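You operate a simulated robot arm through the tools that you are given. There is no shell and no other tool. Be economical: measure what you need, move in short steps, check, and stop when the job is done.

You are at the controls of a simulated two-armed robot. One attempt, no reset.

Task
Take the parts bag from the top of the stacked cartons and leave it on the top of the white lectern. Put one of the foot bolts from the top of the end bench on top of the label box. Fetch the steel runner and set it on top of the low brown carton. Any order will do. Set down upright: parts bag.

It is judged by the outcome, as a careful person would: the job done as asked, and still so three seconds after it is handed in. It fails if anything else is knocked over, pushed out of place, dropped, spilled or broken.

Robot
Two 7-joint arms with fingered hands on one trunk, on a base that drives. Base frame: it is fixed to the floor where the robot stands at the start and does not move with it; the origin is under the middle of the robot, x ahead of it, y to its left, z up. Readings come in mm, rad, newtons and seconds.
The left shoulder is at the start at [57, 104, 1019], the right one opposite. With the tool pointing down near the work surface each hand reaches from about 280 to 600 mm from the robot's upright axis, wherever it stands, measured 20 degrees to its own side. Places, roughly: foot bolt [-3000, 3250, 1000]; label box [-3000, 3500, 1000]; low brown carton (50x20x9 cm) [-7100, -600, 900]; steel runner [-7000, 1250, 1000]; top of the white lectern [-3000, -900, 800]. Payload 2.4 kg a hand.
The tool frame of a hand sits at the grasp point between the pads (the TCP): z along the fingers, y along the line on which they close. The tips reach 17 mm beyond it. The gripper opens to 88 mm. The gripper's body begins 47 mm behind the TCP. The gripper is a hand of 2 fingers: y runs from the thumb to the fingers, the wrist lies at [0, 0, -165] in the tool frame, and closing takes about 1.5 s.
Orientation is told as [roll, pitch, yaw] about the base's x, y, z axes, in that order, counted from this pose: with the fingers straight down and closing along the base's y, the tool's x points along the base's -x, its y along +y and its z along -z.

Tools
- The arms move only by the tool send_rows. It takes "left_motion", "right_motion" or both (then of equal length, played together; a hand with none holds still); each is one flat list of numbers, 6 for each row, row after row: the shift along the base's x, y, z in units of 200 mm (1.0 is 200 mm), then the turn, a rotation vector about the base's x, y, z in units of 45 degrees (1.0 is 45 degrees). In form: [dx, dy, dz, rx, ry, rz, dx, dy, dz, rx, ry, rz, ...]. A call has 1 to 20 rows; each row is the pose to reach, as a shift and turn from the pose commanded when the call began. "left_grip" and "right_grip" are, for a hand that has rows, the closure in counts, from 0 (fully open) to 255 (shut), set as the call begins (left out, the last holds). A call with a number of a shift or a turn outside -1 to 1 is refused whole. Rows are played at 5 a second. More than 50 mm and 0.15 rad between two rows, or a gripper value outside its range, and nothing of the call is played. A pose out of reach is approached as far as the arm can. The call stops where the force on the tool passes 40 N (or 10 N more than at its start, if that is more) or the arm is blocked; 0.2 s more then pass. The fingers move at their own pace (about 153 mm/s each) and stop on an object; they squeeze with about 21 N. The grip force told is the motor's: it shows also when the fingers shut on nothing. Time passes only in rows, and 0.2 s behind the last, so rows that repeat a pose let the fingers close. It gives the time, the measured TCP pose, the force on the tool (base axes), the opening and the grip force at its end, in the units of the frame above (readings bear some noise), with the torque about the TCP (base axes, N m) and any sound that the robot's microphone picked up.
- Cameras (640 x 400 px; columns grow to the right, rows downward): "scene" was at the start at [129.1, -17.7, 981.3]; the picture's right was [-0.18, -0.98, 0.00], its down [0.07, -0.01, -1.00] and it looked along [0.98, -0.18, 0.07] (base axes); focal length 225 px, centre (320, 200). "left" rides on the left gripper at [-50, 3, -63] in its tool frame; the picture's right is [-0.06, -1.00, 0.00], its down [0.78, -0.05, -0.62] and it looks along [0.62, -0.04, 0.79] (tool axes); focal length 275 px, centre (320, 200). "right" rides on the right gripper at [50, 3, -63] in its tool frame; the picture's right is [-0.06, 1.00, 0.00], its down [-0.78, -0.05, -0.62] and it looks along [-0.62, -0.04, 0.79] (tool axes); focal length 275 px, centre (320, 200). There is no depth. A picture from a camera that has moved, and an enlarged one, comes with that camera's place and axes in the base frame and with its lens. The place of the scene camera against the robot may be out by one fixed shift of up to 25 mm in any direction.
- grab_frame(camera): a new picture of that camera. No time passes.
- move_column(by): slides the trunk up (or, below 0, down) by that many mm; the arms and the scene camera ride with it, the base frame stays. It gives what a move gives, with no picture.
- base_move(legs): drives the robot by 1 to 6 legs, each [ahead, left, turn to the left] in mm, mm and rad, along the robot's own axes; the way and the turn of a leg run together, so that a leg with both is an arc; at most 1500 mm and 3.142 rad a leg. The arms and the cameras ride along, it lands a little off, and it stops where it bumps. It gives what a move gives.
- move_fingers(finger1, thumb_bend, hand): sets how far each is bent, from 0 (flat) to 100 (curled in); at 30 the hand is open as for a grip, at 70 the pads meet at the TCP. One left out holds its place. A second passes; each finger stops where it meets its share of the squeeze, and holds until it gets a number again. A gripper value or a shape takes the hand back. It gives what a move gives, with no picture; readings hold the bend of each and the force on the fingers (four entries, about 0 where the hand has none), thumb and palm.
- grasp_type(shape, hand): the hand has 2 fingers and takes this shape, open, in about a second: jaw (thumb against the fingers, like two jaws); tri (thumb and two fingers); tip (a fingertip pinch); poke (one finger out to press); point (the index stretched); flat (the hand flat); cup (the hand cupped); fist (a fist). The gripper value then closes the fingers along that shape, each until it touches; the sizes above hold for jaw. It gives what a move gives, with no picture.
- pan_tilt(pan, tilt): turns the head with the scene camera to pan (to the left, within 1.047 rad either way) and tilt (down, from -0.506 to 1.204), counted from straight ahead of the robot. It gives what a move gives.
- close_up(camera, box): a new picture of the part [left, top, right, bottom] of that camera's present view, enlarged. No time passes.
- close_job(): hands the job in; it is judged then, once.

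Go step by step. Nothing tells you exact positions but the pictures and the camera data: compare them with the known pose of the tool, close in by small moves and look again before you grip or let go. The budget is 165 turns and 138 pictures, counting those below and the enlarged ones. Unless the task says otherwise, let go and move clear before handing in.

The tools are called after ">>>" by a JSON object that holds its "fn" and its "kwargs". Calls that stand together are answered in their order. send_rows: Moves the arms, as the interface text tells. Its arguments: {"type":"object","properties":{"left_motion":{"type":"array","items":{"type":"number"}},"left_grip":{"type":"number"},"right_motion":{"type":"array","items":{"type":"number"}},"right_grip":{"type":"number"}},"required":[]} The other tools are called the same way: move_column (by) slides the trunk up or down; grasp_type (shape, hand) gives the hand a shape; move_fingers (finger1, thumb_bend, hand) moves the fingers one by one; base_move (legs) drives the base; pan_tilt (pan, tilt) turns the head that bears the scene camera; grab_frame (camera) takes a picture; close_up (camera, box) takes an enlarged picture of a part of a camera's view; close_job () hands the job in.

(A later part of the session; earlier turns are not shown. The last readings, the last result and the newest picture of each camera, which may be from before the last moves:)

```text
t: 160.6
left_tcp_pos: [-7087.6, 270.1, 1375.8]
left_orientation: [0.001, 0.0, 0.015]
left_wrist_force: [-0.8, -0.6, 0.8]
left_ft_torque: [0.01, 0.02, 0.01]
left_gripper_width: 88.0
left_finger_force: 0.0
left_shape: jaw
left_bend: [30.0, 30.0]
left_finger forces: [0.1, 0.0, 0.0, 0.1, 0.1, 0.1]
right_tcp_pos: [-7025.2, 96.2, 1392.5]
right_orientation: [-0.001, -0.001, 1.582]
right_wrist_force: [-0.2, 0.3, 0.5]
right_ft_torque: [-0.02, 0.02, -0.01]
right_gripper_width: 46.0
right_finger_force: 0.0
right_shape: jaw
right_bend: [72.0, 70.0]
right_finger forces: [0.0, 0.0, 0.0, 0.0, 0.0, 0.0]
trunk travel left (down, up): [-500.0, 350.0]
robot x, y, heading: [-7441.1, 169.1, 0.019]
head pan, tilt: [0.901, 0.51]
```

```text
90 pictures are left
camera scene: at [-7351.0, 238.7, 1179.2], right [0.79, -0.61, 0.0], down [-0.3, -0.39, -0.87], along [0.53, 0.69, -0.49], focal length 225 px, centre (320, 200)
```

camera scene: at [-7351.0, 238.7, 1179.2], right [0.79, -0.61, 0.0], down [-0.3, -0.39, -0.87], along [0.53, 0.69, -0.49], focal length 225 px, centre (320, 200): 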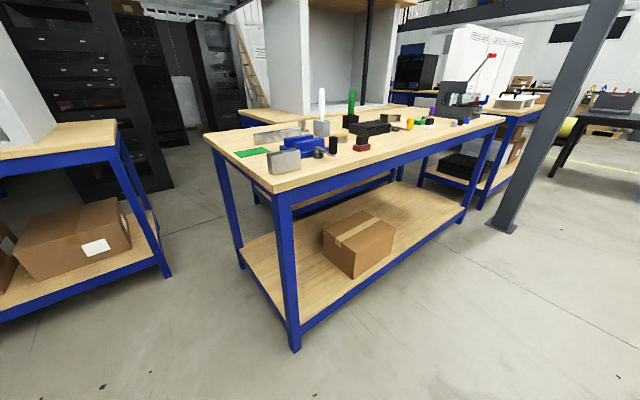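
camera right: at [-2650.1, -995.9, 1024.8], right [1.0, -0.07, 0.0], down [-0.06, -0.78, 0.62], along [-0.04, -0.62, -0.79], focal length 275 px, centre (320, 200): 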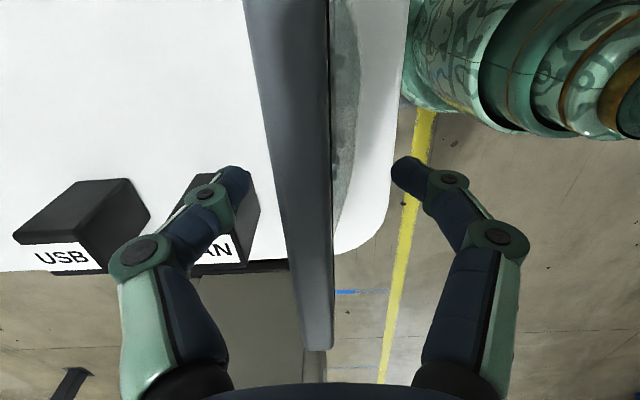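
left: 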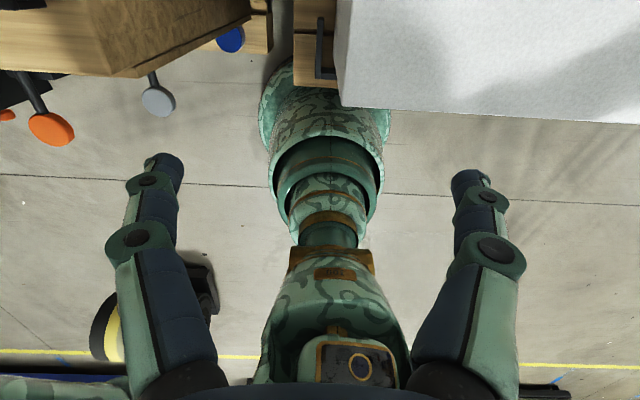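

The lane is clear. Strafe left ~890 mm to y ≈ 1060 and look at the bar.

>>> {"fn": "base_move", "kwargs": {"legs": [[0, 890, -0.015]]}}

>>> {"fn": "pan_tilt", "kwargs": {"pan": 0.1, "tilt": 0.75}}

>>> {"fn": "pan_tilt", "kwargs": {"pan": 0.1, "tilt": 0.76}}

>>> {"fn": "grab_frame", "kwargs": {"camera": "scene"}}

>>> {"fn": "grab_frame", "kwargs": {"camera": "left"}}

```text
t: 165.3
left_tcp_pos: [-7093.3, 1154.5, 1376.8]
left_orientation: [0.0, -0.001, 0.001]
left_wrist_force: [-0.5, 0.2, -0.4]
left_ft_torque: [-0.02, 0.0, 0.01]
left_gripper_width: 88.1
left_finger_force: 0.1
left_shape: jaw
left_bend: [30.0, 30.0]
left_finger forces: [0.0, 0.1, 0.0, 0.0, 0.1, 0.0]
right_tcp_pos: [-7031.7, 980.0, 1392.3]
right_orientation: [-0.002, 0.0, 1.569]
right_wrist_force: [0.7, -0.1, 0.3]
right_ft_torque: [0.0, 0.03, -0.03]
right_gripper_width: 46.2
right_finger_force: 0.0
right_shape: jaw
right_bend: [72.0, 70.0]
right_finger forces: [0.0, 0.1, 0.0, 0.1, 0.0, 0.1]
trunk travel left (down, up): [-500.0, 350.0]
robot x, y, heading: [-7442.4, 1058.2, 0.001]
head pan, tilt: [0.901, 0.51]
```

```text
t: 166.4
left_tcp_pos: [-7093.7, 1154.9, 1375.4]
left_orientation: [0.0, 0.0, 0.001]
left_wrist_force: [0.3, -0.1, 0.3]
left_ft_torque: [0.02, 0.01, -0.04]
left_gripper_width: 87.9
left_finger_force: 0.1
left_shape: jaw
left_bend: [30.0, 30.0]
left_finger forces: [0.0, 0.0, 0.0, 0.0, 0.0, 0.0]
right_tcp_pos: [-7032.1, 978.4, 1392.2]
right_orientation: [0.002, 0.0, 1.568]
right_wrist_force: [-0.4, -0.3, 0.0]
right_ft_torque: [0.0, 0.01, 0.0]
right_gripper_width: 45.8
right_finger_force: 0.0
right_shape: jaw
right_bend: [72.0, 70.0]
right_finger forces: [0.0, 0.0, 0.0, 0.0, 0.0, 0.0]
trunk travel left (down, up): [-500.0, 350.0]
robot x, y, heading: [-7449.7, 1060.5, 0.005]
head pan, tilt: [0.099, 0.75]
```

```text
t: 167.1
left_tcp_pos: [-7093.2, 1155.1, 1376.3]
left_orientation: [-0.002, 0.0, 0.001]
left_wrist_force: [0.7, 0.7, -0.8]
left_ft_torque: [0.01, 0.02, 0.0]
left_gripper_width: 88.0
left_finger_force: 0.0
left_shape: jaw
left_bend: [30.0, 30.0]
left_finger forces: [0.0, 0.0, 0.0, 0.0, 0.0, 0.0]
right_tcp_pos: [-7032.6, 978.5, 1392.0]
right_orientation: [0.001, 0.0, 1.57]
right_wrist_force: [-0.2, -0.9, 0.6]
right_ft_torque: [-0.02, -0.03, 0.03]
right_gripper_width: 46.2
right_finger_force: 0.0
right_shape: jaw
right_bend: [72.0, 70.0]
right_finger forces: [0.1, 0.1, 0.0, 0.0, 0.0, 0.0]
trunk travel left (down, up): [-500.0, 350.0]
robot x, y, heading: [-7449.3, 1060.3, 0.003]
head pan, tilt: [0.099, 0.759]
```

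```text
89 pictures are left
camera scene: at [-7330.9, 1063.3, 1157.5], right [0.1, -0.99, 0.0], down [-0.69, -0.07, -0.73], along [0.72, 0.07, -0.69], focal length 225 px, centre (320, 200)
```

scene: 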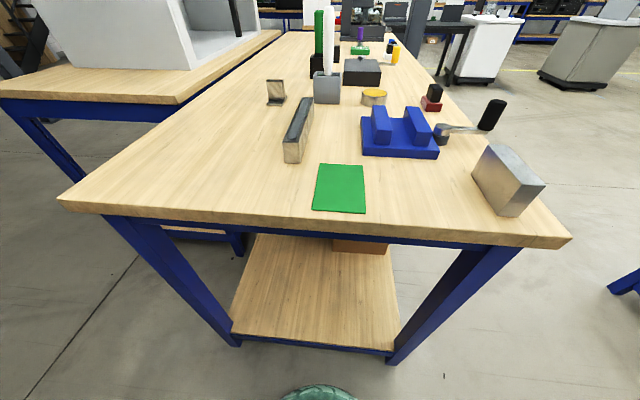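

```text
88 pictures are left
camera left: at [-7043.7, 1157.9, 1440.3], right [0.06, -1.0, 0.0], down [-0.78, -0.05, 0.62], along [-0.62, -0.04, -0.79], focal length 275 px, centre (320, 200)
```

left: 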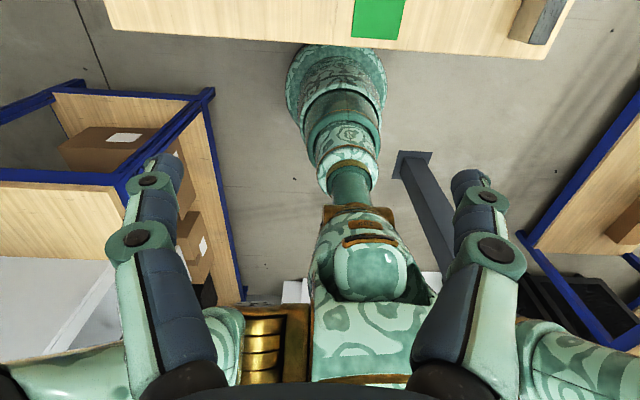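

>>> {"fn": "close_up", "kwargs": {"camera": "scene", "box": [240, 70, 368, 150]}}

>>> {"fn": "close_up", "kwargs": {"camera": "scene", "box": [260, 80, 340, 180]}}

```text
5.00 times, centred on (304, 110) of scene
camera zoom: at [-7330.9, 1063.3, 1157.5], right [0.1, -0.99, 0.0], down [-0.69, -0.07, -0.73], along [0.72, 0.07, -0.69], focal length 1125 px, centre (400, 650)
```

zoom: 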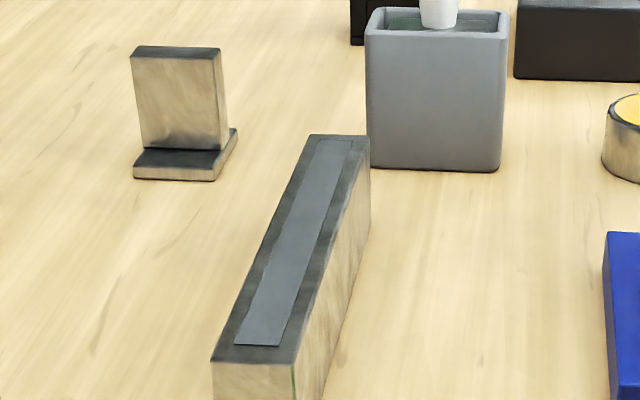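

```text
4.00 times, centred on (300, 130) of scene
camera zoom: at [-7330.9, 1063.3, 1157.5], right [0.1, -0.99, 0.0], down [-0.69, -0.07, -0.73], along [0.72, 0.07, -0.69], focal length 900 px, centre (400, 480)
```

zoom: 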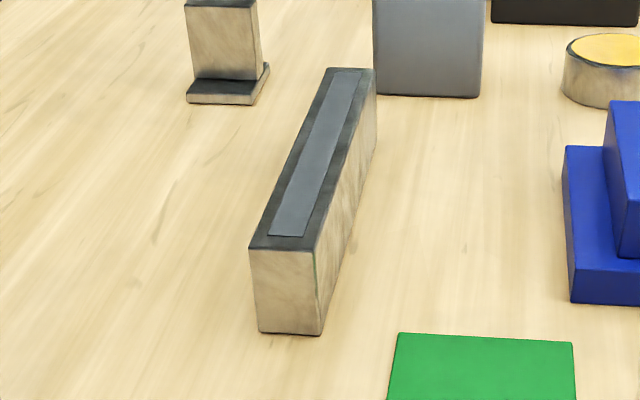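

The bar is ~220 mm long, 30 wide, ~45 high, centred about (-6856,1155), parallel to x. I'll lower the trunk 100 mm, edge forward 30 mm, and bring the left hand above it, checking with its camera.

>>> {"fn": "move_column", "kwargs": {"by": -100}}

>>> {"fn": "base_move", "kwargs": {"legs": [[30, 0, 0]]}}

>>> {"fn": "send_rows", "kwargs": {"left_motion": [0.15, 0, 0, 0, 0, 0, 0.3, 0, 0, 0, 0, 0, 0.45, 0, 0, 0, 0, 0, 0.6, 0, -0.1, 0, 0, 0, 0.75, 0, -0.2, 0, 0, 0, 0.9, 0, -0.3, 0, 0, 0, 0.95, 0, -0.45, 0, 0, 0, 1.0, 0, -0.6, 0, 0, 0, 1.0, 0, -0.8, 0, 0, 0, 1.0, 0, -1.0, 0, 0, 0]}}

>>> {"fn": "grab_frame", "kwargs": {"camera": "left"}}

>>> {"fn": "grab_frame", "kwargs": {"camera": "scene"}}

```text
t: 168.4
left_tcp_pos: [-7093.3, 1155.4, 1276.8]
left_orientation: [0.0, 0.0, 0.002]
left_wrist_force: [-0.4, -0.5, 0.9]
left_ft_torque: [-0.01, 0.02, 0.01]
left_gripper_width: 88.0
left_finger_force: 0.0
left_shape: jaw
left_bend: [30.0, 30.0]
left_finger forces: [0.0, 0.1, 0.1, 0.0, 0.1, 0.0]
right_tcp_pos: [-7031.0, 978.7, 1292.1]
right_orientation: [-0.001, -0.001, 1.567]
right_wrist_force: [-0.4, 0.7, -0.7]
right_ft_torque: [0.02, 0.0, 0.02]
right_gripper_width: 46.2
right_finger_force: 0.0
right_shape: jaw
right_bend: [72.0, 70.0]
right_finger forces: [0.1, 0.0, 0.1, 0.0, 0.1, 0.0]
trunk travel left (down, up): [-400.0, 450.0]
robot x, y, heading: [-7447.9, 1055.9, -0.002]
head pan, tilt: [0.099, 0.759]
```

```text
t: 169.2
left_tcp_pos: [-7063.1, 1154.1, 1274.9]
left_orientation: [0.0, 0.001, 0.002]
left_wrist_force: [0.8, 0.6, -0.4]
left_ft_torque: [0.03, 0.02, -0.01]
left_gripper_width: 87.8
left_finger_force: 0.1
left_shape: jaw
left_bend: [30.0, 30.0]
left_finger forces: [0.1, 0.1, 0.1, 0.1, 0.1, 0.1]
right_tcp_pos: [-7000.2, 978.2, 1291.1]
right_orientation: [0.0, 0.0, 1.568]
right_wrist_force: [-0.3, 0.0, 0.0]
right_ft_torque: [-0.02, 0.02, -0.01]
right_gripper_width: 46.2
right_finger_force: 0.1
right_shape: jaw
right_bend: [72.0, 70.0]
right_finger forces: [0.1, 0.0, 0.1, 0.0, 0.1, 0.1]
trunk travel left (down, up): [-400.0, 450.0]
robot x, y, heading: [-7419.2, 1057.9, 0.004]
head pan, tilt: [0.099, 0.759]
```

```text
t: 171.4
left_tcp_pos: [-6870.3, 1156.3, 1076.6]
left_orientation: [0.0, -0.001, 0.001]
left_wrist_force: [-0.4, -0.1, -0.2]
left_ft_torque: [0.03, 0.01, -0.02]
left_gripper_width: 87.7
left_finger_force: 0.0
left_shape: jaw
left_bend: [30.0, 30.0]
left_finger forces: [0.1, 0.1, 0.0, 0.0, 0.0, 0.1]
left hand out of reach, approached as far as the arm can: row 5, 6, 7, 8, 9, 10
right_tcp_pos: [-7002.1, 980.1, 1292.2]
right_orientation: [0.001, 0.0, 1.568]
right_wrist_force: [-0.4, 0.1, 0.6]
right_ft_torque: [-0.02, -0.03, -0.01]
right_gripper_width: 46.3
right_finger_force: 0.0
right_shape: jaw
right_bend: [72.0, 70.0]
right_finger forces: [0.0, 0.0, 0.0, 0.0, 0.1, 0.0]
trunk travel left (down, up): [-400.0, 450.0]
robot x, y, heading: [-7416.5, 1056.4, 0.001]
head pan, tilt: [0.099, 0.759]
```

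```text
85 pictures are left
camera left: at [-6820.6, 1159.0, 1140.7], right [0.06, -1.0, 0.0], down [-0.78, -0.05, 0.62], along [-0.62, -0.04, -0.79], focal length 275 px, centre (320, 200)
```

left: 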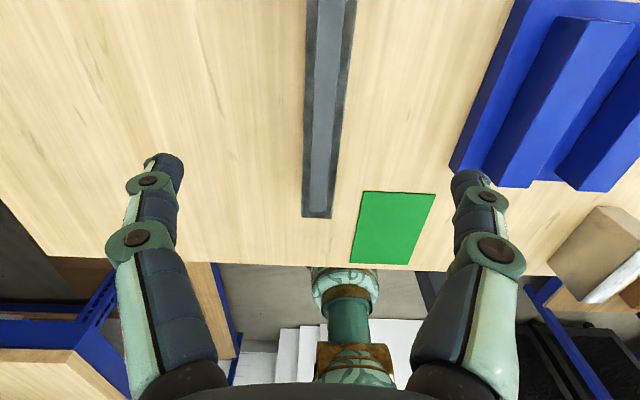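

```text
84 pictures are left
camera scene: at [-7298.9, 1063.7, 1056.8], right [0.1, -0.99, 0.0], down [-0.69, -0.07, -0.73], along [0.72, 0.07, -0.69], focal length 225 px, centre (320, 200)
```

scene: 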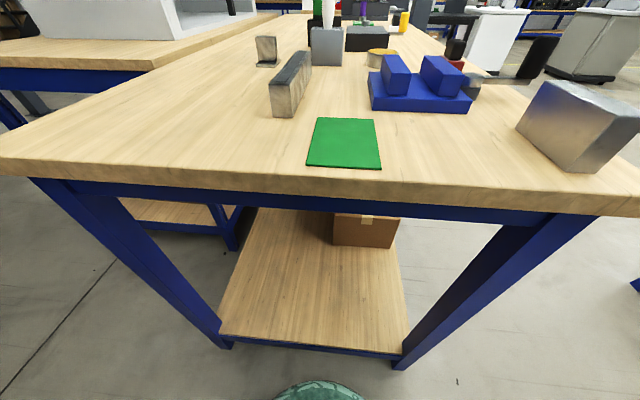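

The hand camera shows the bar straight below, parallel to the fingers' plane; its centre is near x ≈ -6880, y ≈ 1151, top ≈ 940. Shift 5 mm right, and descend to 960 to check.

>>> {"fn": "send_rows", "kwargs": {"left_motion": [-0.05, -0.025, -0.15, 0, 0, 0, -0.05, -0.025, -0.3, 0, 0, 0, -0.05, -0.025, -0.45, 0, 0, 0, -0.05, -0.025, -0.5, 0, 0, 0]}}

>>> {"fn": "grab_frame", "kwargs": {"camera": "left"}}

>>> {"fn": "close_up", "kwargs": {"camera": "scene", "box": [200, 0, 400, 125]}}

```text
t: 172.4
left_tcp_pos: [-6880.7, 1150.6, 976.7]
left_orientation: [0.0, 0.001, 0.002]
left_wrist_force: [0.1, 0.0, 0.3]
left_ft_torque: [0.01, 0.01, -0.03]
left_gripper_width: 88.1
left_finger_force: 0.0
left_shape: jaw
left_bend: [30.0, 30.0]
left_finger forces: [0.1, 0.0, 0.1, 0.1, 0.1, 0.0]
right_tcp_pos: [-7002.1, 979.1, 1292.5]
right_orientation: [0.001, 0.0, 1.568]
right_wrist_force: [-0.4, 0.0, 0.6]
right_ft_torque: [-0.02, 0.01, 0.01]
right_gripper_width: 46.0
right_finger_force: 0.2
right_shape: jaw
right_bend: [72.0, 70.0]
right_finger forces: [0.0, 0.0, 0.0, 0.0, 0.1, 0.0]
trunk travel left (down, up): [-400.0, 450.0]
robot x, y, heading: [-7417.8, 1056.2, 0.002]
head pan, tilt: [0.099, 0.759]
```

```text
83 pictures are left
camera left: at [-6830.6, 1153.6, 1040.6], right [0.06, -1.0, 0.0], down [-0.78, -0.05, 0.62], along [-0.62, -0.04, -0.79], focal length 275 px, centre (320, 200)
```

left: 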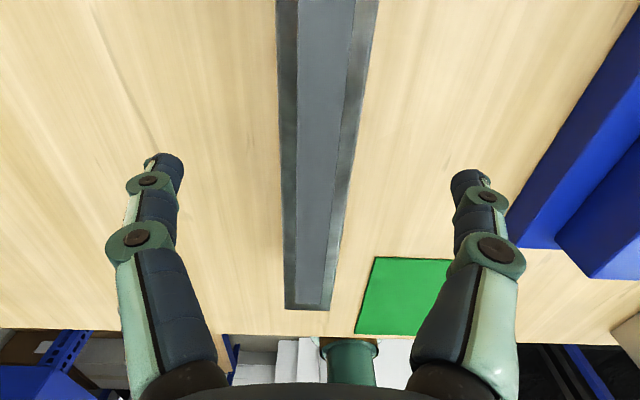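

```text
3.20 times, centred on (300, 62) of scene
camera zoom: at [-7298.8, 1063.4, 1056.8], right [0.1, -0.99, 0.0], down [-0.69, -0.07, -0.73], along [0.72, 0.07, -0.69], focal length 720 px, centre (384, 640)
```

zoom: 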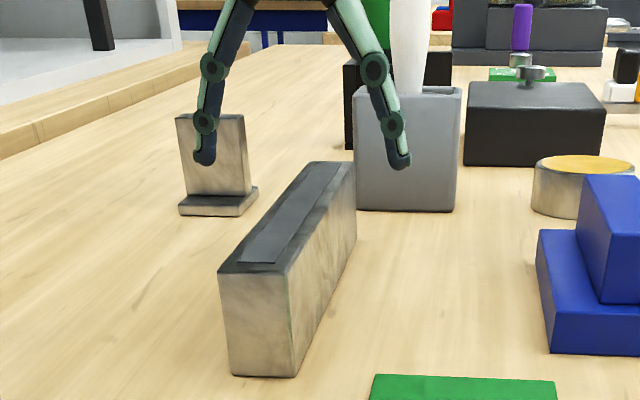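

Centred: top z 943, bar spans x -6996…-6773, hand at -6881. Descend to TCP z ≈ 916 and close.

>>> {"fn": "send_rows", "kwargs": {"left_motion": [0, 0, -0.1, 0, 0, 0, 0, 0, -0.2, 0, 0, 0, 0, 0, -0.3, 0, 0, 0]}}

>>> {"fn": "send_rows", "kwargs": {"left_motion": [0, 0, 0, 0, 0, 0, 0, 0, 0, 0, 0, 0, 0, 0, 0, 0, 0, 0, 0, 0, 0, 0, 0, 0, 0, 0, 0, 0, 0, 0, 0, 0, 0, 0, 0, 0, 0, 0, 0, 0, 0, 0, 0, 0, 0, 0, 0, 0], "left_grip": 255}}

>>> {"fn": "send_rows", "kwargs": {"left_motion": [0, 0, 0.05, 0, 0, 0, 0, 0, 0.1, 0, 0, 0, 0, 0, 0.1, 0, 0, 0]}}

>>> {"fn": "grab_frame", "kwargs": {"camera": "scene"}}

```text
t: 173.2
left_tcp_pos: [-6880.5, 1149.5, 916.3]
left_orientation: [0.0, -0.002, 0.002]
left_wrist_force: [0.7, -0.2, 0.6]
left_ft_torque: [0.02, 0.01, -0.01]
left_gripper_width: 88.3
left_finger_force: 0.1
left_shape: jaw
left_bend: [30.0, 30.0]
left_finger forces: [0.3, 0.0, 0.0, 0.0, 0.4, 0.0]
right_tcp_pos: [-7002.6, 981.1, 1292.8]
right_orientation: [0.001, 0.0, 1.567]
right_wrist_force: [0.0, -0.2, 0.6]
right_ft_torque: [-0.03, 0.02, 0.01]
right_gripper_width: 46.2
right_finger_force: 0.0
right_shape: jaw
right_bend: [72.0, 70.0]
right_finger forces: [0.1, 0.1, 0.0, 0.0, 0.0, 0.1]
trunk travel left (down, up): [-400.0, 450.0]
robot x, y, heading: [-7418.2, 1060.1, 0.0]
head pan, tilt: [0.099, 0.759]
```

```text
t: 175.0
left_tcp_pos: [-6881.4, 1149.5, 915.6]
left_orientation: [0.0, -0.001, 0.001]
left_wrist_force: [1.4, -3.5, 6.9]
left_ft_torque: [-0.16, -0.01, 0.04]
left_gripper_width: 26.1
left_finger_force: 21.4
left_shape: jaw
left_bend: [75.0, 71.0]
left_finger forces: [18.5, 0.0, 0.1, 0.0, 25.1, 0.1]
right_tcp_pos: [-7002.5, 977.7, 1293.1]
right_orientation: [0.0, -0.003, 1.568]
right_wrist_force: [-0.1, -0.2, -0.3]
right_ft_torque: [-0.03, -0.01, 0.01]
right_gripper_width: 46.2
right_finger_force: 0.1
right_shape: jaw
right_bend: [72.0, 70.0]
right_finger forces: [0.0, 0.1, 0.1, 0.0, 0.1, 0.1]
trunk travel left (down, up): [-400.0, 450.0]
robot x, y, heading: [-7414.0, 1056.5, 0.002]
head pan, tilt: [0.099, 0.759]
```

```text
t: 175.8
left_tcp_pos: [-6881.0, 1150.0, 934.8]
left_orientation: [0.0, -0.001, 0.004]
left_wrist_force: [0.4, 0.3, -2.6]
left_ft_torque: [-0.02, -0.04, 0.0]
left_gripper_width: 25.3
left_finger_force: 21.0
left_shape: jaw
left_bend: [75.0, 71.0]
left_finger forces: [19.5, 0.1, 0.0, 0.1, 19.5, 0.0]
right_tcp_pos: [-7000.4, 979.4, 1292.1]
right_orientation: [0.0, 0.0, 1.568]
right_wrist_force: [-0.1, 0.5, 0.0]
right_ft_torque: [-0.02, 0.01, -0.03]
right_gripper_width: 46.2
right_finger_force: 0.0
right_shape: jaw
right_bend: [72.0, 70.0]
right_finger forces: [0.0, 0.1, 0.0, 0.0, 0.0, 0.1]
trunk travel left (down, up): [-400.0, 450.0]
robot x, y, heading: [-7417.3, 1057.3, 0.001]
head pan, tilt: [0.099, 0.759]
```

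```text
81 pictures are left
camera scene: at [-7298.7, 1063.4, 1056.8], right [0.1, -0.99, 0.0], down [-0.69, -0.07, -0.72], along [0.72, 0.07, -0.69], focal length 225 px, centre (320, 200)
```

scene: 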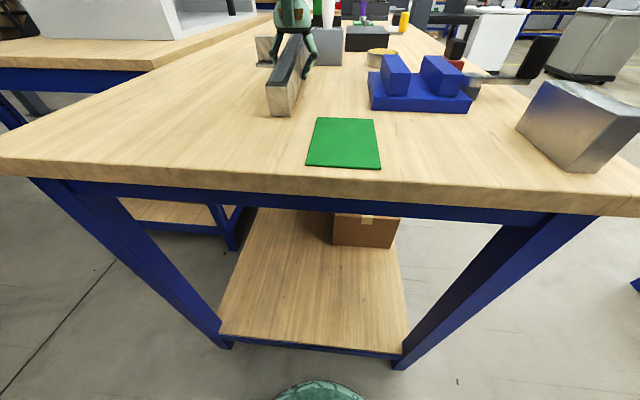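

The bar seems light (≈ 2.6 N) and held. Lift higher and draw in, then check.

>>> {"fn": "send_rows", "kwargs": {"left_motion": [0, 0, 0.2, 0, 0, 0, 0, 0, 0.4, 0, 0, 0, 0, 0, 0.6, 0, 0, 0, -0.2, 0, 0.8, 0, 0, 0, -0.4, 0, 1.0, 0, 0, 0, -0.6, 0.05, 1.0, 0, 0, 0, -0.8, 0.1, 1.0, 0, 0, 0]}}

>>> {"fn": "grab_frame", "kwargs": {"camera": "left"}}

>>> {"fn": "grab_frame", "kwargs": {"camera": "scene"}}

```text
refused: row 4 steps farther than a row can; nothing moved
```

```text
80 pictures are left
camera left: at [-6831.1, 1153.0, 1000.0], right [0.06, -1.0, 0.0], down [-0.78, -0.05, 0.62], along [-0.62, -0.04, -0.79], focal length 275 px, centre (320, 200)
```

left: 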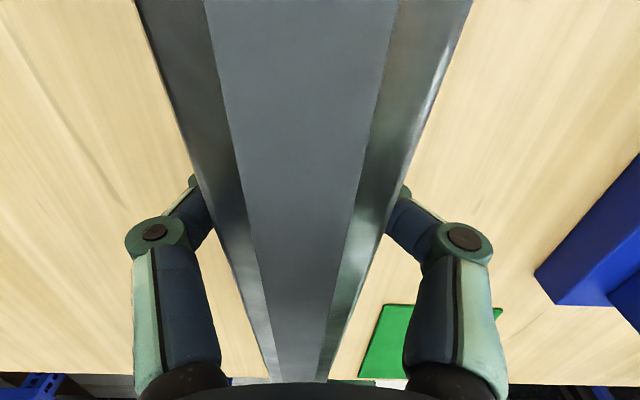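

```text
79 pictures are left
camera scene: at [-7298.7, 1063.4, 1056.8], right [0.1, -0.99, 0.0], down [-0.69, -0.07, -0.72], along [0.72, 0.07, -0.69], focal length 225 px, centre (320, 200)
```

scene: 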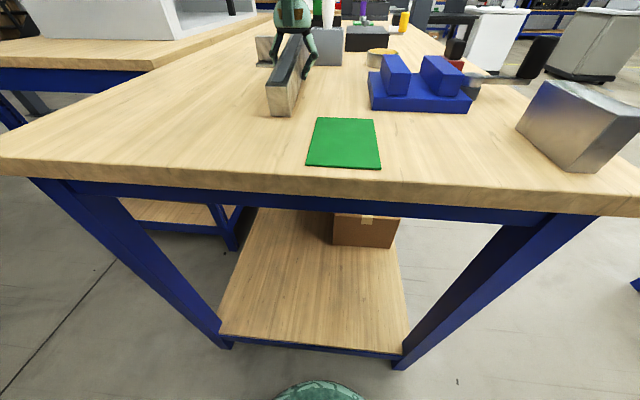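

>>> {"fn": "send_rows", "kwargs": {"left_motion": [0, 0, 0.2, 0, 0, 0, 0, 0, 0.4, 0, 0, 0, 0, 0, 0.6, 0, 0, 0, 0, 0, 0.8, 0, 0, 0, -0.15, 0, 0.85, 0, 0, 0, -0.3, 0, 0.9, 0, 0, 0, -0.45, 0.05, 0.9, 0, 0, 0]}}

>>> {"fn": "grab_frame", "kwargs": {"camera": "scene"}}

```text
t: 177.4
left_tcp_pos: [-6971.2, 1161.4, 1115.9]
left_orientation: [0.0, 0.0, 0.003]
left_wrist_force: [-0.2, 0.1, -4.7]
left_ft_torque: [-0.02, -0.08, 0.06]
left_gripper_width: 25.2
left_finger_force: 21.2
left_shape: jaw
left_bend: [75.0, 71.0]
left_finger forces: [19.5, 0.0, 0.0, 0.0, 19.6, 0.0]
right_tcp_pos: [-7001.9, 980.4, 1292.6]
right_orientation: [0.0, 0.002, 1.568]
right_wrist_force: [-0.4, 0.3, -0.3]
right_ft_torque: [-0.01, -0.01, -0.01]
right_gripper_width: 46.1
right_finger_force: 0.1
right_shape: jaw
right_bend: [72.0, 70.0]
right_finger forces: [0.0, 0.1, 0.0, 0.0, 0.0, 0.0]
trunk travel left (down, up): [-400.0, 450.0]
robot x, y, heading: [-7417.6, 1055.5, 0.003]
head pan, tilt: [0.099, 0.759]
```

```text
78 pictures are left
camera scene: at [-7298.9, 1063.5, 1056.8], right [0.1, -0.99, 0.0], down [-0.69, -0.07, -0.73], along [0.72, 0.07, -0.69], focal length 225 px, centre (320, 200)
```

scene: 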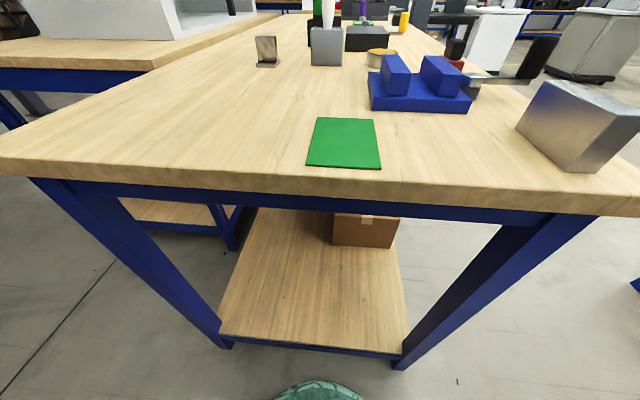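

The runner is secured. Back out right along the lane to y ≈ 200, then turn to face the carton bench (-y).

>>> {"fn": "base_move", "kwargs": {"legs": [[-30, -300, 0], [0, -550, 0], [0, 0, -1.57]]}}

>>> {"fn": "pan_tilt", "kwargs": {"pan": 0.2, "tilt": 0.4}}

>>> {"fn": "pan_tilt", "kwargs": {"pan": 0.2, "tilt": 0.41}}

>>> {"fn": "grab_frame", "kwargs": {"camera": "scene"}}

```text
t: 186.1
left_tcp_pos: [-7344.1, -240.9, 1115.8]
left_orientation: [0.0, 0.001, -1.568]
left_wrist_force: [0.8, 0.4, -3.7]
left_ft_torque: [-0.02, 0.01, -0.01]
left_gripper_width: 25.1
left_finger_force: 20.9
left_shape: jaw
left_bend: [75.0, 71.0]
left_finger forces: [19.4, 0.0, 0.0, 0.0, 19.3, 0.0]
right_tcp_pos: [-7526.0, -210.8, 1292.4]
right_orientation: [0.0, 0.0, -0.004]
right_wrist_force: [-0.4, 0.0, 0.5]
right_ft_torque: [0.02, 0.0, -0.01]
right_gripper_width: 46.4
right_finger_force: 0.0
right_shape: jaw
right_bend: [72.0, 70.0]
right_finger forces: [0.0, 0.1, 0.0, 0.1, 0.0, 0.0]
trunk travel left (down, up): [-400.0, 450.0]
robot x, y, heading: [-7450.1, 207.1, -1.571]
head pan, tilt: [0.099, 0.759]
```

```text
t: 186.9
left_tcp_pos: [-7343.6, -242.0, 1115.5]
left_orientation: [-0.002, 0.0, -1.567]
left_wrist_force: [-0.5, -1.1, -3.4]
left_ft_torque: [-0.02, 0.0, 0.05]
left_gripper_width: 25.0
left_finger_force: 21.1
left_shape: jaw
left_bend: [75.0, 71.0]
left_finger forces: [19.4, 0.0, 0.1, 0.1, 19.4, 0.1]
right_tcp_pos: [-7525.7, -210.5, 1293.6]
right_orientation: [0.0, 0.0, -0.003]
right_wrist_force: [0.5, -0.7, -0.2]
right_ft_torque: [0.04, 0.02, -0.01]
right_gripper_width: 46.1
right_finger_force: 0.0
right_shape: jaw
right_bend: [72.0, 70.0]
right_finger forces: [0.0, 0.1, 0.0, 0.0, 0.0, 0.0]
trunk travel left (down, up): [-400.0, 450.0]
robot x, y, heading: [-7443.0, 208.6, -1.569]
head pan, tilt: [0.201, 0.4]
```

```text
t: 187.5
left_tcp_pos: [-7343.5, -241.5, 1115.8]
left_orientation: [-0.001, -0.001, -1.569]
left_wrist_force: [-0.2, 0.2, -3.4]
left_ft_torque: [-0.05, 0.05, 0.02]
left_gripper_width: 25.0
left_finger_force: 21.0
left_shape: jaw
left_bend: [75.0, 71.0]
left_finger forces: [19.5, 0.0, 0.0, 0.0, 19.5, 0.0]
right_tcp_pos: [-7525.0, -210.9, 1291.9]
right_orientation: [0.001, 0.0, -0.004]
right_wrist_force: [0.2, -1.0, -0.9]
right_ft_torque: [0.03, -0.01, 0.03]
right_gripper_width: 46.1
right_finger_force: 0.0
right_shape: jaw
right_bend: [72.0, 70.0]
right_finger forces: [0.0, 0.0, 0.1, 0.0, 0.0, 0.0]
trunk travel left (down, up): [-400.0, 450.0]
robot x, y, heading: [-7445.8, 201.8, -1.572]
head pan, tilt: [0.201, 0.41]
```

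```text
77 pictures are left
camera scene: at [-7422.0, 82.8, 1087.7], right [-0.98, -0.2, 0.0], down [-0.08, 0.39, -0.92], along [0.18, -0.9, -0.4], focal length 225 px, centre (320, 200)
```

scene: 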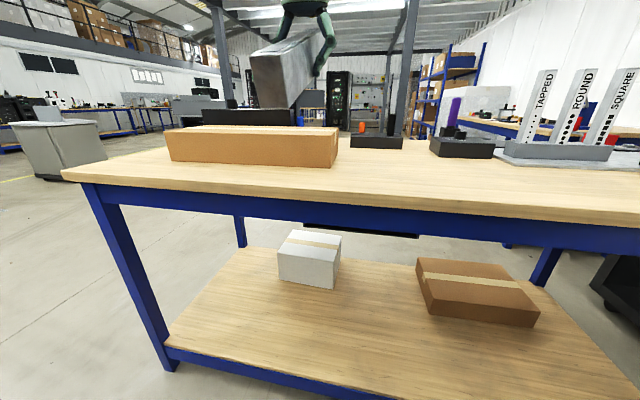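

The carton lies along x, from about -7335 to -6800, front face y ≈ -530, top ≈ 985. I'll first turn the runner 90° so it will lie along the carton's length.

>>> {"fn": "send_rows", "kwargs": {"left_motion": [0, 0, 0, 0, 0, -0.166, 0, 0, 0, 0, 0, -0.333, 0, 0, 0, 0, 0, -0.5, 0, 0, 0, 0, 0, -0.666, 0, 0, 0, 0, 0, -0.833, 0, 0, 0, 0, 0, -1.0]}}

>>> {"fn": "send_rows", "kwargs": {"left_motion": [0, 0, 0, 0, 0, -0.166, 0, 0, 0, 0, 0, -0.333, 0, 0, 0, 0, 0, -0.5, 0, 0, 0, 0, 0, -0.666, 0, 0, 0, 0, 0, -0.833, 0, 0, 0, 0, 0, -1.0]}}

>>> {"fn": "base_move", "kwargs": {"legs": [[245, 275, 0]]}}

>>> {"fn": "pan_tilt", "kwargs": {"pan": 0.15, "tilt": 0.55}}

>>> {"fn": "grab_frame", "kwargs": {"camera": "scene"}}

>>> {"fn": "grab_frame", "kwargs": {"camera": "left"}}

```text
t: 188.9
left_tcp_pos: [-7343.6, -240.5, 1116.0]
left_orientation: [0.0, -0.001, -2.356]
left_wrist_force: [0.0, 0.3, -4.4]
left_ft_torque: [-0.03, 0.04, 0.02]
left_gripper_width: 25.4
left_finger_force: 20.8
left_shape: jaw
left_bend: [75.0, 71.0]
left_finger forces: [19.4, 0.0, 0.1, 0.0, 19.4, 0.1]
right_tcp_pos: [-7525.8, -210.7, 1292.8]
right_orientation: [-0.001, 0.001, -0.004]
right_wrist_force: [0.1, 0.3, -0.4]
right_ft_torque: [0.01, 0.0, -0.01]
right_gripper_width: 45.9
right_finger_force: 0.0
right_shape: jaw
right_bend: [72.0, 70.0]
right_finger forces: [0.0, 0.0, 0.1, 0.0, 0.1, 0.1]
trunk travel left (down, up): [-400.0, 450.0]
robot x, y, heading: [-7447.6, 205.5, -1.573]
head pan, tilt: [0.201, 0.41]
```

```text
t: 190.3
left_tcp_pos: [-7343.7, -241.2, 1114.8]
left_orientation: [0.0, 0.001, 3.141]
left_wrist_force: [0.0, -0.6, -3.4]
left_ft_torque: [0.01, 0.05, -0.01]
left_gripper_width: 25.3
left_finger_force: 21.1
left_shape: jaw
left_bend: [75.0, 71.0]
left_finger forces: [19.5, 0.1, 0.0, 0.1, 19.4, 0.0]
right_tcp_pos: [-7526.4, -210.6, 1291.2]
right_orientation: [0.0, 0.001, -0.003]
right_wrist_force: [0.7, 0.0, -0.2]
right_ft_torque: [-0.06, -0.01, -0.03]
right_gripper_width: 46.0
right_finger_force: 0.1
right_shape: jaw
right_bend: [72.0, 70.0]
right_finger forces: [0.1, 0.0, 0.1, 0.1, 0.0, 0.0]
trunk travel left (down, up): [-400.0, 450.0]
robot x, y, heading: [-7448.4, 205.6, -1.574]
head pan, tilt: [0.201, 0.41]
```

```text
t: 192.7
left_tcp_pos: [-7067.8, -485.8, 1115.6]
left_orientation: [-0.001, -0.001, -3.142]
left_wrist_force: [0.3, 0.2, -2.5]
left_ft_torque: [0.03, 0.06, 0.0]
left_gripper_width: 25.2
left_finger_force: 21.1
left_shape: jaw
left_bend: [75.0, 71.0]
left_finger forces: [19.3, 0.1, 0.0, 0.1, 19.4, 0.0]
right_tcp_pos: [-7248.3, -455.1, 1292.4]
right_orientation: [0.0, -0.001, -0.002]
right_wrist_force: [0.3, 0.3, 0.8]
right_ft_torque: [0.01, -0.03, 0.02]
right_gripper_width: 46.0
right_finger_force: 0.1
right_shape: jaw
right_bend: [72.0, 70.0]
right_finger forces: [0.0, 0.0, 0.0, 0.1, 0.0, 0.0]
trunk travel left (down, up): [-400.0, 450.0]
robot x, y, heading: [-7171.3, -36.5, -1.566]
head pan, tilt: [0.201, 0.41]
```

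```text
t: 193.4
left_tcp_pos: [-7067.7, -485.6, 1116.2]
left_orientation: [-0.003, -0.001, -3.142]
left_wrist_force: [0.9, 0.7, -4.0]
left_ft_torque: [0.01, 0.01, -0.02]
left_gripper_width: 25.1
left_finger_force: 21.0
left_shape: jaw
left_bend: [75.0, 71.0]
left_finger forces: [19.4, 0.0, 0.0, 0.0, 19.4, 0.0]
right_tcp_pos: [-7249.0, -454.9, 1292.0]
right_orientation: [0.0, -0.002, -0.004]
right_wrist_force: [0.2, -0.9, -0.1]
right_ft_torque: [0.01, 0.01, -0.02]
right_gripper_width: 46.3
right_finger_force: 0.1
right_shape: jaw
right_bend: [72.0, 70.0]
right_finger forces: [0.0, 0.0, 0.1, 0.1, 0.1, 0.1]
trunk travel left (down, up): [-400.0, 450.0]
robot x, y, heading: [-7170.6, -35.8, -1.573]
head pan, tilt: [0.15, 0.55]
```

```text
76 pictures are left
camera scene: at [-7150.3, -159.3, 1074.9], right [-0.99, -0.15, 0.0], down [-0.08, 0.52, -0.85], along [0.13, -0.84, -0.52], focal length 225 px, centre (320, 200)
```

scene: 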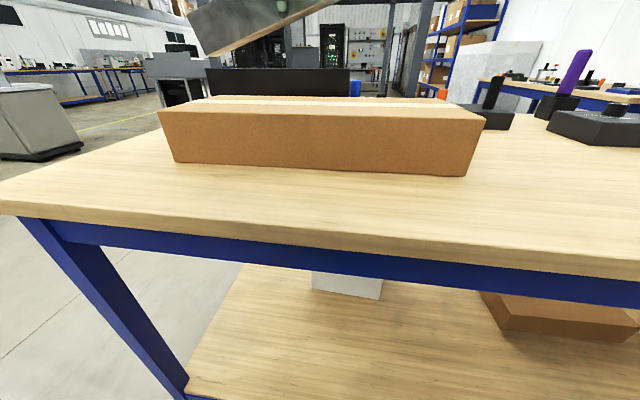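

```text
75 pictures are left
camera left: at [-7117.7, -489.1, 1179.8], right [-0.06, 1.0, 0.0], down [0.78, 0.05, 0.62], along [0.62, 0.04, -0.79], focal length 275 px, centre (320, 200)
```

left: 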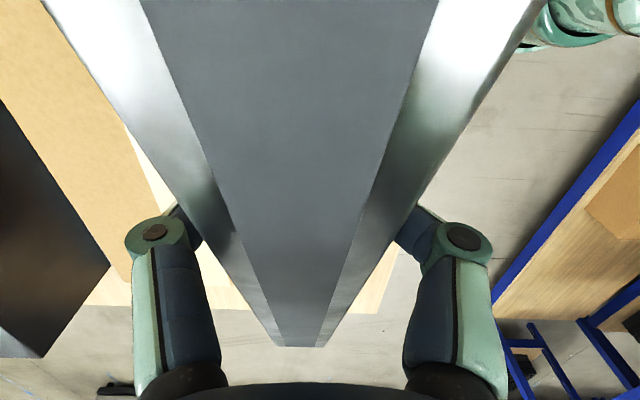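

Using the 50 cm length for scale, the carton's top centre is at ≈ (-7083, -605), top z ≈ 980. Move the runner over it and lower to ~25 mm above.

>>> {"fn": "send_rows", "kwargs": {"left_motion": [-0.02, -0.15, 0, 0, 0, 0, -0.04, -0.3, 0, 0, 0, 0, -0.06, -0.45, 0, 0, 0, 0, -0.075, -0.6, 0, 0, 0, 0, -0.075, -0.6, -0.15, 0, 0, 0, -0.075, -0.6, -0.3, 0, 0, 0, -0.075, -0.6, -0.38, 0, 0, 0]}}

>>> {"fn": "grab_frame", "kwargs": {"camera": "scene"}}

>>> {"fn": "grab_frame", "kwargs": {"camera": "left"}}

```text
t: 195.0
left_tcp_pos: [-7076.9, -588.3, 1055.2]
left_orientation: [0.0, -0.002, -3.143]
left_wrist_force: [-0.2, 0.6, -2.6]
left_ft_torque: [0.03, 0.02, 0.0]
left_gripper_width: 24.6
left_finger_force: 20.5
left_shape: jaw
left_bend: [75.0, 71.0]
left_finger forces: [19.1, 0.0, 0.0, 0.0, 19.1, 0.0]
left hand out of reach, approached as far as the arm can: row 4, 5, 6, 7
right_tcp_pos: [-7248.6, -454.3, 1292.4]
right_orientation: [0.001, 0.0, -0.004]
right_wrist_force: [-0.5, -0.6, 0.0]
right_ft_torque: [0.0, -0.02, 0.02]
right_gripper_width: 46.4
right_finger_force: 0.1
right_shape: jaw
right_bend: [72.0, 70.0]
right_finger forces: [0.0, 0.0, 0.0, 0.1, 0.0, 0.0]
trunk travel left (down, up): [-400.0, 450.0]
robot x, y, heading: [-7170.8, -35.6, -1.575]
head pan, tilt: [0.15, 0.55]
```

```text
74 pictures are left
camera scene: at [-7150.1, -159.3, 1074.9], right [-0.99, -0.15, 0.0], down [-0.08, 0.52, -0.85], along [0.13, -0.84, -0.52], focal length 225 px, centre (320, 200)
```

scene: 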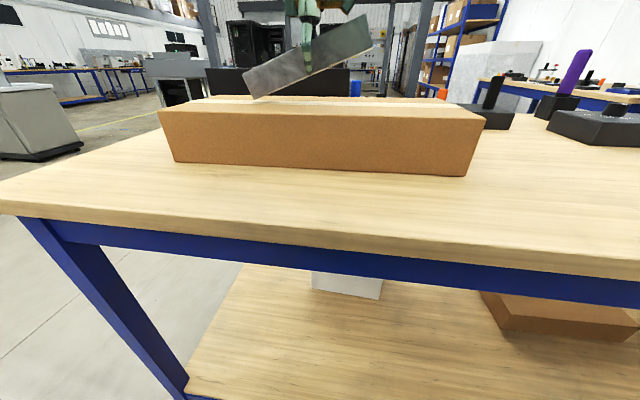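

```text
73 pictures are left
camera left: at [-7126.4, -591.6, 1119.1], right [-0.06, 1.0, 0.0], down [0.78, 0.05, 0.62], along [0.62, 0.04, -0.79], focal length 275 px, centre (320, 200)
```

left: 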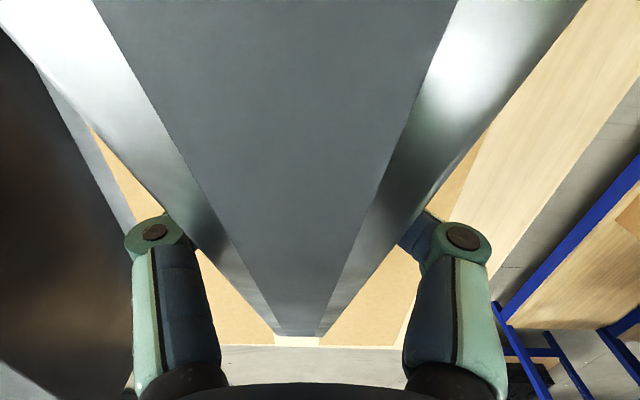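

The runner has tipped about its grip (≈ 20–25°, its +x end low). I'll move the base forward 22 mm, and tilt the hand to level it; first a zoom for the angle.

>>> {"fn": "base_move", "kwargs": {"legs": [[22, 0, 0]]}}

>>> {"fn": "close_up", "kwargs": {"camera": "scene", "box": [200, 0, 440, 150]}}

```text
t: 195.8
left_tcp_pos: [-7075.7, -610.3, 1054.8]
left_orientation: [-0.002, -0.001, -3.142]
left_wrist_force: [-0.3, -0.7, -3.4]
left_ft_torque: [0.03, 0.0, 0.0]
left_gripper_width: 25.1
left_finger_force: 21.0
left_shape: jaw
left_bend: [74.0, 71.0]
left_finger forces: [19.2, 0.0, 0.0, 0.1, 19.1, 0.0]
right_tcp_pos: [-7250.4, -477.2, 1290.7]
right_orientation: [0.001, -0.001, -0.003]
right_wrist_force: [-0.8, -0.1, 0.9]
right_ft_torque: [-0.02, -0.01, 0.0]
right_gripper_width: 46.2
right_finger_force: 0.1
right_shape: jaw
right_bend: [72.0, 70.0]
right_finger forces: [0.0, 0.1, 0.0, 0.0, 0.1, 0.0]
trunk travel left (down, up): [-400.0, 450.0]
robot x, y, heading: [-7168.3, -61.3, -1.578]
head pan, tilt: [0.15, 0.55]
```

```text
2.67 times, centred on (320, 75) of scene
camera zoom: at [-7150.4, -182.2, 1074.8], right [-0.99, -0.15, 0.0], down [-0.08, 0.52, -0.85], along [0.13, -0.84, -0.52], focal length 600 px, centre (320, 533)
```

zoom: 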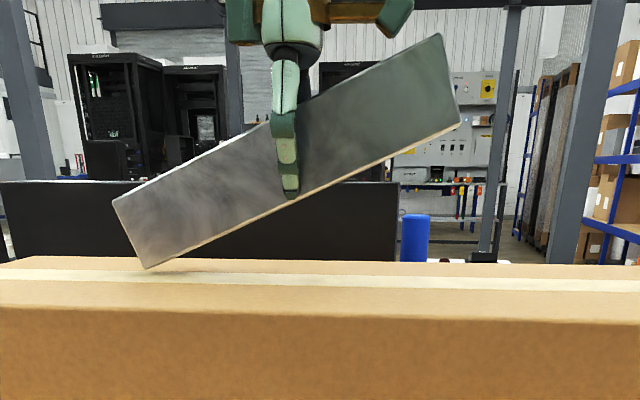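

Tilt is 0.37 rad. Raise 30 mm and rotate the hand by -0.37 rad about y to level the runner.

>>> {"fn": "send_rows", "kwargs": {"left_motion": [0, 0, 0.15, 0, 0, 0, 0, 0, 0.15, 0, -0.12, 0, 0, 0, 0.15, 0, -0.24, 0, 0, 0, 0.15, 0, -0.36, 0, 0, 0, 0.15, 0, -0.469, 0]}}

>>> {"fn": "close_up", "kwargs": {"camera": "scene", "box": [200, 0, 440, 150]}}

```text
t: 197.0
left_tcp_pos: [-7069.9, -597.9, 1083.0]
left_orientation: [-0.001, 0.37, -3.141]
left_wrist_force: [0.1, -1.1, -3.4]
left_ft_torque: [0.01, 0.03, 0.04]
left_gripper_width: 24.9
left_finger_force: 21.4
left_shape: jaw
left_bend: [75.0, 71.0]
left_finger forces: [19.1, 0.1, 0.0, 0.0, 19.1, 0.0]
left hand out of reach, approached as far as the arm can: row 2, 3, 4, 5
right_tcp_pos: [-7249.7, -477.0, 1291.7]
right_orientation: [0.001, 0.0, -0.005]
right_wrist_force: [-0.5, 0.4, -0.6]
right_ft_torque: [0.03, -0.02, -0.01]
right_gripper_width: 45.9
right_finger_force: 0.1
right_shape: jaw
right_bend: [72.0, 70.0]
right_finger forces: [0.0, 0.1, 0.1, 0.0, 0.0, 0.1]
trunk travel left (down, up): [-400.0, 450.0]
robot x, y, heading: [-7175.2, -61.3, -1.571]
head pan, tilt: [0.15, 0.55]
```

```text
2.67 times, centred on (320, 75) of scene
camera zoom: at [-7150.0, -181.5, 1074.9], right [-0.99, -0.15, 0.0], down [-0.08, 0.52, -0.85], along [0.13, -0.84, -0.52], focal length 600 px, centre (320, 533)
```

zoom: 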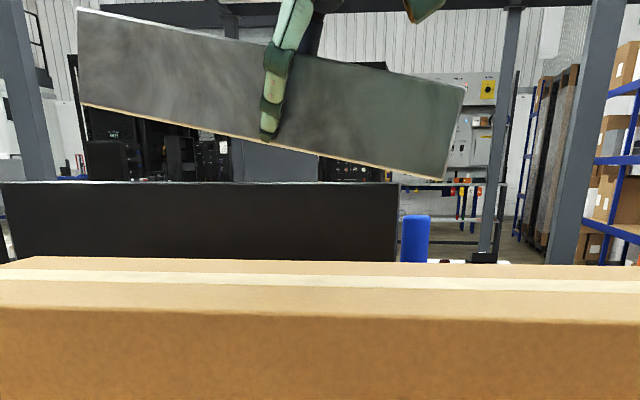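

Now the -x end is ~10° low (the bar pivots slightly in the grip). I'll rotate back 0.18 rad slowly.

>>> {"fn": "send_rows", "kwargs": {"left_motion": [0, 0, 0, 0, 0.04, 0, 0, 0, 0, 0, 0.08, 0, 0, 0, 0, 0, 0.12, 0, 0, 0, 0, 0, 0.16, 0, 0, 0, 0, 0, 0.2, 0, 0, 0, 0, 0, 0.23, 0]}}

>>> {"fn": "close_up", "kwargs": {"camera": "scene", "box": [200, 0, 440, 150]}}

```text
t: 198.4
left_tcp_pos: [-7071.4, -598.4, 1082.8]
left_orientation: [0.002, 0.187, -3.14]
left_wrist_force: [-0.4, -0.1, -3.5]
left_ft_torque: [0.01, 0.03, 0.02]
left_gripper_width: 25.0
left_finger_force: 20.7
left_shape: jaw
left_bend: [75.0, 71.0]
left_finger forces: [19.1, 0.0, 0.0, 0.1, 19.2, 0.0]
right_tcp_pos: [-7248.5, -475.8, 1292.4]
right_orientation: [-0.001, -0.001, -0.006]
right_wrist_force: [-0.5, -0.1, -0.3]
right_ft_torque: [-0.01, -0.01, -0.01]
right_gripper_width: 45.8
right_finger_force: 0.1
right_shape: jaw
right_bend: [72.0, 70.0]
right_finger forces: [0.0, 0.0, 0.0, 0.0, 0.0, 0.0]
trunk travel left (down, up): [-400.0, 450.0]
robot x, y, heading: [-7170.5, -62.0, -1.568]
head pan, tilt: [0.15, 0.55]
```

```text
2.67 times, centred on (320, 75) of scene
camera zoom: at [-7150.3, -181.4, 1074.9], right [-0.99, -0.15, 0.0], down [-0.08, 0.52, -0.85], along [0.13, -0.84, -0.52], focal length 600 px, centre (320, 533)
```

zoom: 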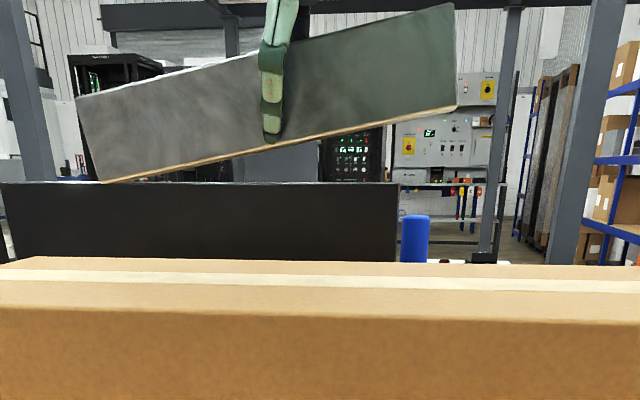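

>>> {"fn": "send_rows", "kwargs": {"left_motion": [0, 0, 0, 0, -0.02, 0, 0, 0, 0, 0, -0.05, 0, 0, 0, 0, 0, -0.08, 0, 0, 0, 0, 0, -0.11, 0, 0, 0, 0, 0, -0.13, 0]}}

>>> {"fn": "close_up", "kwargs": {"camera": "scene", "box": [200, 0, 440, 150]}}

```text
t: 199.6
left_tcp_pos: [-7071.1, -598.0, 1083.3]
left_orientation: [0.001, 0.289, -3.141]
left_wrist_force: [0.7, 0.1, -3.4]
left_ft_torque: [0.05, 0.02, 0.01]
left_gripper_width: 24.9
left_finger_force: 21.6
left_shape: jaw
left_bend: [75.0, 71.0]
left_finger forces: [19.1, 0.1, 0.1, 0.0, 19.2, 0.0]
right_tcp_pos: [-7250.2, -477.2, 1292.6]
right_orientation: [0.0, -0.002, -0.002]
right_wrist_force: [0.0, 0.3, 0.4]
right_ft_torque: [-0.02, 0.01, 0.03]
right_gripper_width: 45.9
right_finger_force: 0.1
right_shape: jaw
right_bend: [72.0, 70.0]
right_finger forces: [0.1, 0.0, 0.1, 0.0, 0.0, 0.0]
trunk travel left (down, up): [-400.0, 450.0]
robot x, y, heading: [-7168.6, -59.9, -1.57]
head pan, tilt: [0.15, 0.55]
```

```text
2.67 times, centred on (320, 75) of scene
camera zoom: at [-7150.4, -181.4, 1074.9], right [-0.99, -0.15, 0.0], down [-0.08, 0.52, -0.85], along [0.13, -0.84, -0.52], focal length 600 px, centre (320, 533)
```

zoom: 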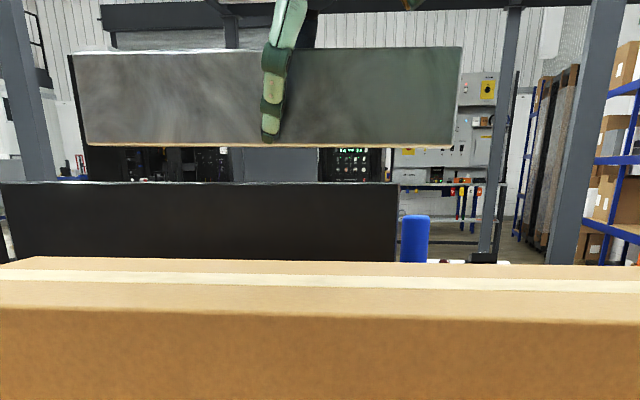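

Level now. Lower straight down slowly by 60 mm and check.

>>> {"fn": "send_rows", "kwargs": {"left_motion": [0, 0, -0.03, 0, 0, 0, 0, 0, -0.07, 0, 0, 0, 0, 0, -0.12, 0, 0, 0, 0, 0, -0.17, 0, 0, 0, 0, 0, -0.22, 0, 0, 0, 0, 0, -0.26, 0, 0, 0, 0, 0, -0.29, 0, 0, 0, 0, 0, -0.3, 0, 0, 0]}}

>>> {"fn": "close_up", "kwargs": {"camera": "scene", "box": [200, 0, 440, 150]}}

```text
t: 201.4
left_tcp_pos: [-7071.3, -597.8, 1023.5]
left_orientation: [0.002, 0.291, -3.14]
left_wrist_force: [-0.1, -0.5, -3.1]
left_ft_torque: [0.04, 0.02, -0.03]
left_gripper_width: 25.2
left_finger_force: 20.7
left_shape: jaw
left_bend: [75.0, 71.0]
left_finger forces: [19.1, 0.1, 0.1, 0.1, 19.0, 0.1]
right_tcp_pos: [-7248.1, -477.1, 1293.4]
right_orientation: [0.001, -0.001, -0.003]
right_wrist_force: [0.7, -0.8, -0.7]
right_ft_torque: [0.01, 0.03, -0.02]
right_gripper_width: 46.0
right_finger_force: 0.0
right_shape: jaw
right_bend: [72.0, 70.0]
right_finger forces: [0.0, 0.0, 0.0, 0.0, 0.1, 0.0]
trunk travel left (down, up): [-400.0, 450.0]
robot x, y, heading: [-7172.3, -56.6, -1.567]
head pan, tilt: [0.15, 0.55]
```

```text
2.67 times, centred on (320, 75) of scene
camera zoom: at [-7150.4, -181.4, 1074.9], right [-0.99, -0.15, 0.0], down [-0.08, 0.52, -0.85], along [0.13, -0.84, -0.52], focal length 600 px, centre (320, 533)
```

zoom: 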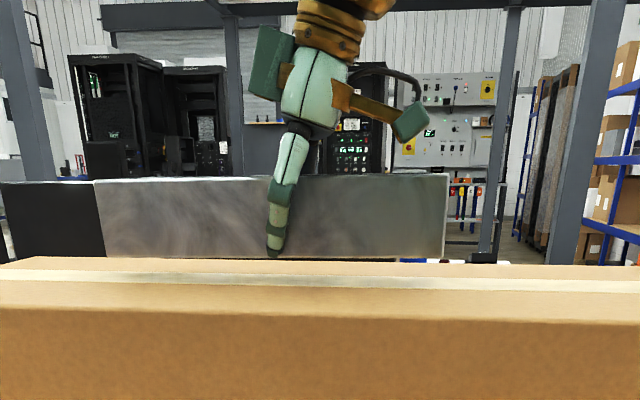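

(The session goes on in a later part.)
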